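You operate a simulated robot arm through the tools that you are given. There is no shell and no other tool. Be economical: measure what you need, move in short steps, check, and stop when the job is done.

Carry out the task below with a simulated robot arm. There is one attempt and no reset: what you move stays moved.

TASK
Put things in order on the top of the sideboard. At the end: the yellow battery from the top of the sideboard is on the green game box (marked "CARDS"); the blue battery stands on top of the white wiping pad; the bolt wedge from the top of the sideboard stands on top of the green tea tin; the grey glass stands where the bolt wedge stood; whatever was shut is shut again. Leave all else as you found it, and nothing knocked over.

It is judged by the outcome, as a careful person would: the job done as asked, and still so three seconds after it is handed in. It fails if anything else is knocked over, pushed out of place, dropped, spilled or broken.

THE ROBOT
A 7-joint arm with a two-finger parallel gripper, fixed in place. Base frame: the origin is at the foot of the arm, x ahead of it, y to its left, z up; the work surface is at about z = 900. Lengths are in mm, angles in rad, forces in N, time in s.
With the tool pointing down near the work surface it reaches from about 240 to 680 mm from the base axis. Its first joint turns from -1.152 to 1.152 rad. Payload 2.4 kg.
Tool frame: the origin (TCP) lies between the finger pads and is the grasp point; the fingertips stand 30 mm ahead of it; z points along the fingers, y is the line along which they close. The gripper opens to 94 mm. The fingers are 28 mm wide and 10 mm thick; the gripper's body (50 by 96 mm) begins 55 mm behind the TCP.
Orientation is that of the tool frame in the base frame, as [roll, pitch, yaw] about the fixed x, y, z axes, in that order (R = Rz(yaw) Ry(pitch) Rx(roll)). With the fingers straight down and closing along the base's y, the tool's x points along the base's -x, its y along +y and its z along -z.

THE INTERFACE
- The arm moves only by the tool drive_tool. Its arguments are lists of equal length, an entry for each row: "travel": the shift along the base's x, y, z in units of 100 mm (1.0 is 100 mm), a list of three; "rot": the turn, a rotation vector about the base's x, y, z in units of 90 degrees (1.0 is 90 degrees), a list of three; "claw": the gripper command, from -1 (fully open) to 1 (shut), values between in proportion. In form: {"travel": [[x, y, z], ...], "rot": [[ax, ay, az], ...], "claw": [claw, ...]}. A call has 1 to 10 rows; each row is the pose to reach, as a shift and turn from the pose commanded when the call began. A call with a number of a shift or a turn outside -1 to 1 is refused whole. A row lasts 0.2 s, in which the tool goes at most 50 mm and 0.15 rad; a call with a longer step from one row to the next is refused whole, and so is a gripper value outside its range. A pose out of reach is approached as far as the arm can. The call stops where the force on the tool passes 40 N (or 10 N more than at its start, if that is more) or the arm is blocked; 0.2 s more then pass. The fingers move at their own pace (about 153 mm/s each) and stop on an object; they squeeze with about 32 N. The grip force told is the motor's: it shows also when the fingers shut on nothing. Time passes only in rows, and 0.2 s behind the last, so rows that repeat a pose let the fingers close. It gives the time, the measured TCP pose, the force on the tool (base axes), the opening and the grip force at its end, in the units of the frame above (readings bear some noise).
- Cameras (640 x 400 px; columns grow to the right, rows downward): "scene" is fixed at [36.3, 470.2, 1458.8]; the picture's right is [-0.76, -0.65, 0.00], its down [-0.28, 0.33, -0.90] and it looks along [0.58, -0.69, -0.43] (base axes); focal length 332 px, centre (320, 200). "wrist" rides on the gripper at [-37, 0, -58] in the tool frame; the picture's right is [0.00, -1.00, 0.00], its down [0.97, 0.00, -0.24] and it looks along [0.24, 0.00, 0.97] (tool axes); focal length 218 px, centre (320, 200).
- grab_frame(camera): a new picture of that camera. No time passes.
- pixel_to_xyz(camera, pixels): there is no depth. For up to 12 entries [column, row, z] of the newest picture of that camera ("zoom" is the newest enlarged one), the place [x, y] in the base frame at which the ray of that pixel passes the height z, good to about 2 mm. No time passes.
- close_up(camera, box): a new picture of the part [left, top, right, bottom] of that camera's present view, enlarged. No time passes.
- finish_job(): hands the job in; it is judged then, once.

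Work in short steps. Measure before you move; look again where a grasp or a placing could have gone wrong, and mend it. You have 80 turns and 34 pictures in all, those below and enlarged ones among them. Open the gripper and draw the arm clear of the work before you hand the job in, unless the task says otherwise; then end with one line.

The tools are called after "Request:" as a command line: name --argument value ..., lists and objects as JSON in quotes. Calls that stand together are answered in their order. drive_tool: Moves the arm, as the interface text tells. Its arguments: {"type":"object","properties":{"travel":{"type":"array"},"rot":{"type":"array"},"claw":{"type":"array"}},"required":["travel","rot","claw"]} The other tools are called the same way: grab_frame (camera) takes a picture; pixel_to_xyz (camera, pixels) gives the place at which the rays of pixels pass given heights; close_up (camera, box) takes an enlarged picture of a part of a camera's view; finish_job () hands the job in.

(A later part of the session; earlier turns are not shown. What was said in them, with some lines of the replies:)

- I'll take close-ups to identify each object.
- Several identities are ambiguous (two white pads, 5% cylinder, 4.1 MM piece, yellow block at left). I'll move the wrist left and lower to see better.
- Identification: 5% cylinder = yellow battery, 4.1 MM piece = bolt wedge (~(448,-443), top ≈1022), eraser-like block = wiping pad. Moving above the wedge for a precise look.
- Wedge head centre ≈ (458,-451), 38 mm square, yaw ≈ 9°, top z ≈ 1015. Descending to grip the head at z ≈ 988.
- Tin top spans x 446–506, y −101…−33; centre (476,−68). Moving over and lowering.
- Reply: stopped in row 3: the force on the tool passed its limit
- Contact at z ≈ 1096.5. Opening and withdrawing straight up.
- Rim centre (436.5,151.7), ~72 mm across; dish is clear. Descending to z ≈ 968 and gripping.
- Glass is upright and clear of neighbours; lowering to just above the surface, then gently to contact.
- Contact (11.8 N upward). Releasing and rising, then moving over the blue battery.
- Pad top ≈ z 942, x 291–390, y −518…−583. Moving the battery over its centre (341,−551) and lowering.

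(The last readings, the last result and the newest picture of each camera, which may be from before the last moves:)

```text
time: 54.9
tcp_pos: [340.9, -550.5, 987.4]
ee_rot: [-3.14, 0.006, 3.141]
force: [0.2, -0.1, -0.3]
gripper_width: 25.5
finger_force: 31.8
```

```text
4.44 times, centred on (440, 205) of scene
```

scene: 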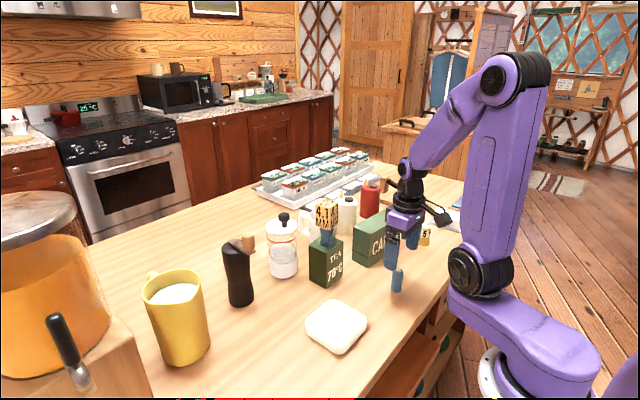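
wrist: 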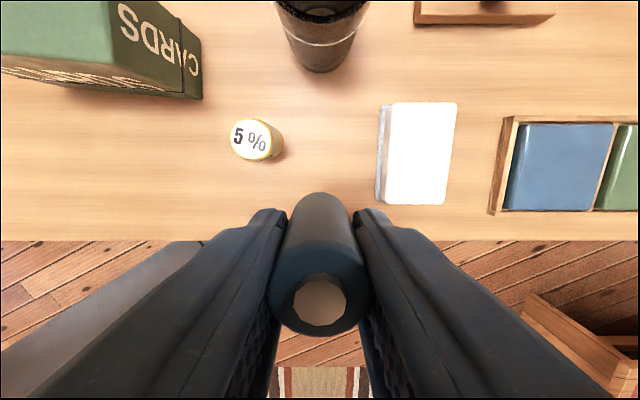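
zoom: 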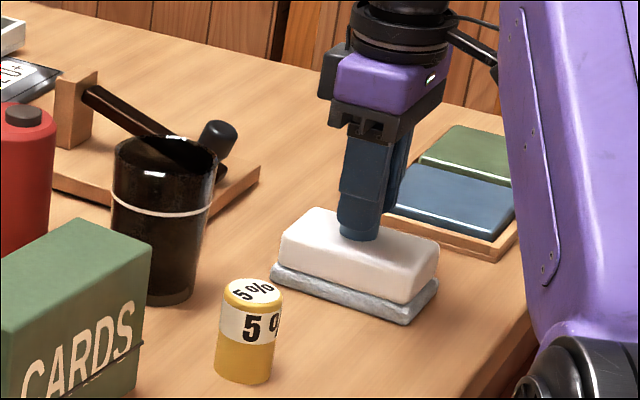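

Nearly touching; continuing in 1 mm steps.

Request:
drive_tool --travel '[[0, 0, -0.01], [0, 0, -0.02], [0, 0, -0.03]]' --rot '[[0, 0, 0], [0, 0, 0], [0, 0, 0]]' --claw '[1, 1, 1]'

```text
time: 55.7
tcp_pos: [340.3, -550.8, 985.4]
ee_rot: [-3.138, 0.008, -3.141]
force: [-1.8, 2.5, 9.0]
gripper_width: 25.3
finger_force: 31.7
```

Request:
drive_tool --travel '[[0, 0, 0.01], [0, 0, 0.01], [0, 0, 0.01], [0, 0, 0.01], [0, 0, 0.3], [0, 0, 0.7], [0, 0, 1.0], [0, 0, 1.0]]' --rot '[[0, 0, 0], [0, 0, 0], [0, 0, 0], [0, 0, 0], [0, 0, 0], [0, 0, 0], [0, 0, 0], [0, 0, 0]]' --claw '[0.35, 0.2, -0.2, -0.6, -0.8, -0.8, -0.8, -0.8]'

Request:
drive_tool --travel '[[0.05, 0.35, 0], [0.1, 0.7, 0], [0.15, 1.0, 0], [0.15, 1.0, 0]]' --rot '[[0, 0, 0], [0, 0, 0], [0, 0, 0], [0, 0, 0]]' --claw '[-1, -1, -1, -1]'

Request:
drive_tool --travel '[[0, 0.3, 0], [0, 0.58, 0], [0, 0.58, -0.2], [0, 0.58, -0.2]]' --rot '[[0, 0, 0], [0, 0, 0], [0, 0, 0], [0, 0, 0]]' --claw '[-1, -1, -1, -1]'

Request:
grab_frame --camera "wrist"

```text
time: 57.5
tcp_pos: [340.7, -549.5, 1086.3]
ee_rot: [-3.139, 0.006, 3.141]
force: [0.1, 0.4, -0.2]
gripper_width: 84.4
finger_force: 0.0
```

```text
time: 58.5
tcp_pos: [356.3, -449.6, 1088.4]
ee_rot: [-3.14, 0.005, 3.141]
force: [0.1, 0.3, -0.3]
gripper_width: 94.2
finger_force: 0.1
```

```text
time: 59.5
tcp_pos: [357.1, -391.1, 1066.6]
ee_rot: [-3.139, 0.005, 3.141]
force: [0.6, -0.1, 0.4]
gripper_width: 93.7
finger_force: 0.0
```

```text
5 pictures are left
```

wrist: 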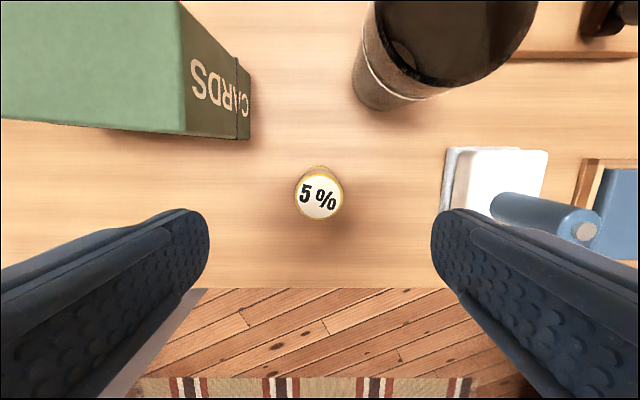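

Request:
pixel_to_xyz --camera "wrist" --pixels '[[319, 196, 963], [294, 196, 963], [344, 196, 963], [3, 118, 1007], [186, 133, 1007], [180, 2, 1007]]'

```text
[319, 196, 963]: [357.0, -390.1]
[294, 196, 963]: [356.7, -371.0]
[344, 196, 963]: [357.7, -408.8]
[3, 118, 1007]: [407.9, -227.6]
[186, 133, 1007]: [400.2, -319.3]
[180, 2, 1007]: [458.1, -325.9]
```

Request:
drive_tool --travel '[[0.01, 0.02, -0.3], [0.01, 0.02, -0.6], [0.01, 0.02, -0.9], [0.01, 0.02, -1.0], [0.01, 0.02, -1.0]]' --rot '[[0, 0, 0], [0, 0, 0], [0, 0, 0], [0, 0, 0], [0, 0, 0]]' --claw '[-1, -1, -1, -1, -1]'

Request:
drive_tool --travel '[[0, 0, -0.1], [0, 0, -0.1], [0, 0, -0.1], [0, 0, -0.1], [0, 0, -0.1], [0, 0, -0.1]]' --rot '[[0, 0, 0], [0, 0, 0], [0, 0, 0], [0, 0, 0], [0, 0, 0], [0, 0, 0]]' --claw '[-1, -0.6, -0.2, 0.2, 0.6, 1]'

Request:
drive_tool --travel '[[0, 0, 0.2], [0, 0, 0.5], [0, 0, 0.9], [0, 0, 1.0]]' --rot '[[0, 0, 0], [0, 0, 0], [0, 0, 0], [0, 0, 0]]' --claw '[1, 1, 1, 1]'

```text
time: 60.7
tcp_pos: [356.5, -390.3, 965.8]
ee_rot: [-3.14, 0.006, 3.14]
force: [0.8, 0.2, 1.4]
gripper_width: 94.1
finger_force: 0.0
```

```text
time: 62.1
tcp_pos: [358.1, -390.1, 956.1]
ee_rot: [-3.138, 0.005, -3.141]
force: [-0.5, 0.8, 1.7]
gripper_width: 36.2
finger_force: 32.0
```

```text
time: 63.1
tcp_pos: [355.7, -389.1, 1055.0]
ee_rot: [-3.139, 0.006, 3.141]
force: [0.5, 0.1, -0.9]
gripper_width: 36.3
finger_force: 31.8
```

Request:
drive_tool --travel '[[0, 0, 0.3], [0, 0.1, 0.6], [0.2, 0.4, 0.6], [0.4, 0.7, 0.6], [0.6, 0.95, 0.6], [0.75, 1.0, 0.6]]' --rot '[[0, 0, 0], [0, 0, 0], [0, 0, 0], [0, 0, 0], [0, 0, 0], [0, 0, 0]]' --claw '[1, 1, 1, 1, 1, 1]'

Request:
drive_tool --travel '[[0, 0.2, 0], [0.02, 0.42, 0], [0.02, 0.42, -0.25], [0.02, 0.42, -0.43], [0.02, 0.42, -0.43]]' --rot '[[0, 0, 0], [0, 0, 0], [0, 0, 0], [0, 0, 0], [0, 0, 0]]' --claw '[1, 1, 1, 1, 1]'

Request:
close_up --camera "scene" --box '[320, 150, 460, 280]'

```text
time: 64.5
tcp_pos: [430.8, -289.9, 1117.7]
ee_rot: [-3.139, 0.006, 3.141]
force: [-0.2, -0.5, -0.7]
gripper_width: 36.3
finger_force: 31.7
```

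```text
time: 65.7
tcp_pos: [434.8, -249.4, 1071.8]
ee_rot: [-3.139, 0.005, 3.14]
force: [0.0, 0.1, -0.5]
gripper_width: 36.2
finger_force: 32.0
```

```text
3.08 times, centred on (390, 215) of scene
```

zoom: 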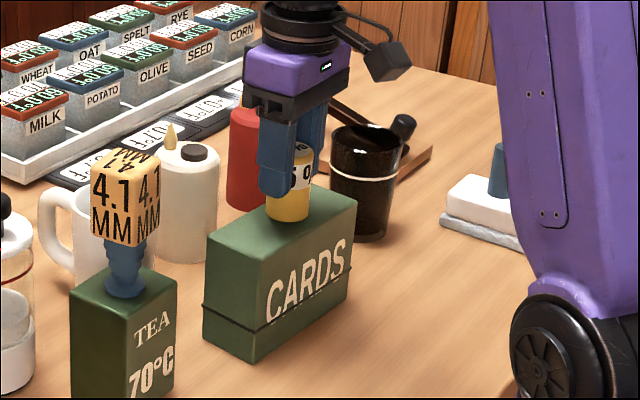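

Well centred above the box lid; lowering gently to contact.

Request:
drive_tool --travel '[[0, 0, -0.02], [0, 0, -0.04], [0, 0, -0.06], [0, 0, -0.07]]' --rot '[[0, 0, 0], [0, 0, 0], [0, 0, 0], [0, 0, 0]]' --claw '[1, 1, 1, 1]'

Request:
drive_tool --travel '[[0, 0, -0.01], [0, 0, -0.02]]' --rot '[[0, 0, 0], [0, 0, 0]]' --claw '[1, 1]'

```text
time: 66.7
tcp_pos: [433.6, -249.4, 1065.4]
ee_rot: [-3.14, 0.007, -3.14]
force: [-0.4, 0.2, 4.2]
gripper_width: 36.2
finger_force: 31.6
```

```text
time: 67.3
tcp_pos: [433.1, -249.5, 1065.4]
ee_rot: [-3.138, 0.009, -3.14]
force: [-4.8, 3.1, 26.5]
gripper_width: 36.2
finger_force: 32.0
```

Firm contact (box top ≈ 1010). Backing off 2 mm, releasing, and withdrawing.

Request:
drive_tool --travel '[[0, 0, 0.02], [0, 0, 0.02], [0, 0, 0.02], [0, 0, 0.02], [0, 0, 0.3], [0, 0, 0.7], [0, 0, 1.0], [0, 0, 1.0]]' --rot '[[0, 0, 0], [0, 0, 0], [0, 0, 0], [0, 0, 0], [0, 0, 0], [0, 0, 0], [0, 0, 0], [0, 0, 0]]' --claw '[1, 0.1, -0.3, -0.7, -0.8, -0.8, -0.8, -0.8]'

Request:
drive_tool --travel '[[-0.2, 0, 0.3], [-0.6, 0, 0.6], [-1.0, 0, 0.8], [-1.0, 0, 0.8]]' --rot '[[0, 0, 0], [0, 0, 0], [0, 0, 0], [0, 0, 0]]' --claw '[-1, -1, -1, -1]'

Request:
grab_frame --camera "scene"

Request:
grab_frame --camera "wrist"

```text
time: 69.1
tcp_pos: [432.9, -250.9, 1165.5]
ee_rot: [-3.139, 0.006, 3.141]
force: [0.8, -0.1, -0.4]
gripper_width: 84.5
finger_force: 0.1
```

```text
time: 70.1
tcp_pos: [332.4, -249.3, 1244.3]
ee_rot: [-3.14, 0.004, 3.14]
force: [0.4, -0.4, 0.1]
gripper_width: 94.1
finger_force: 0.0
```

```text
3 pictures are left
```

scene: 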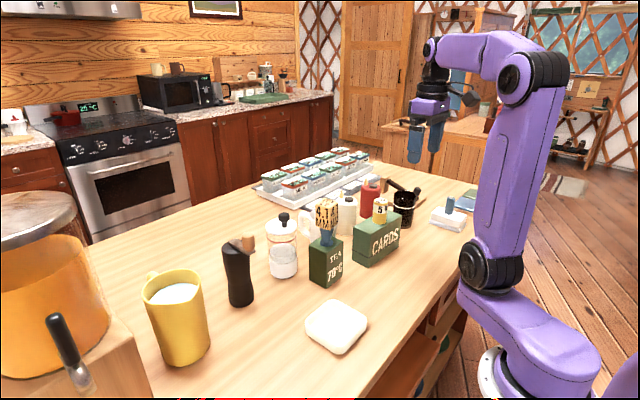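

```text
2 pictures are left
```

wrist: 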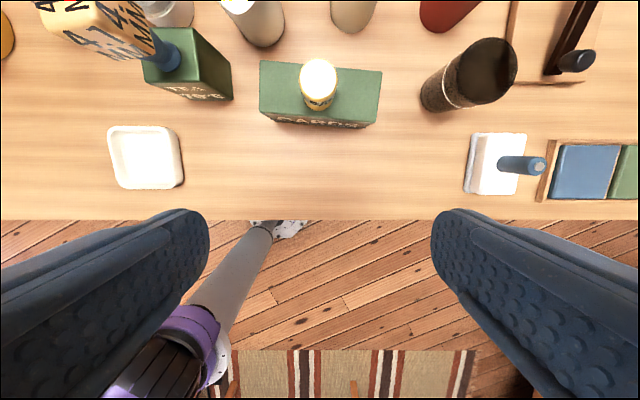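

The latest pictures show all four objects standing in place, nothing else disturbed, and the arm clear with the gripper open.

Request:
finish_job

```text
The job is handed in.
```

The job is done and handed in: the yellow battery (marked "5 %") is on the CARDS box, the blue battery stands on the white wiping pad, the bolt wedge (the "4.1 MM" piece) stands on the tea tin, and the grey glass stands where the wedge was; nothing shut was opened, and the last pictures show nothing knocked over.
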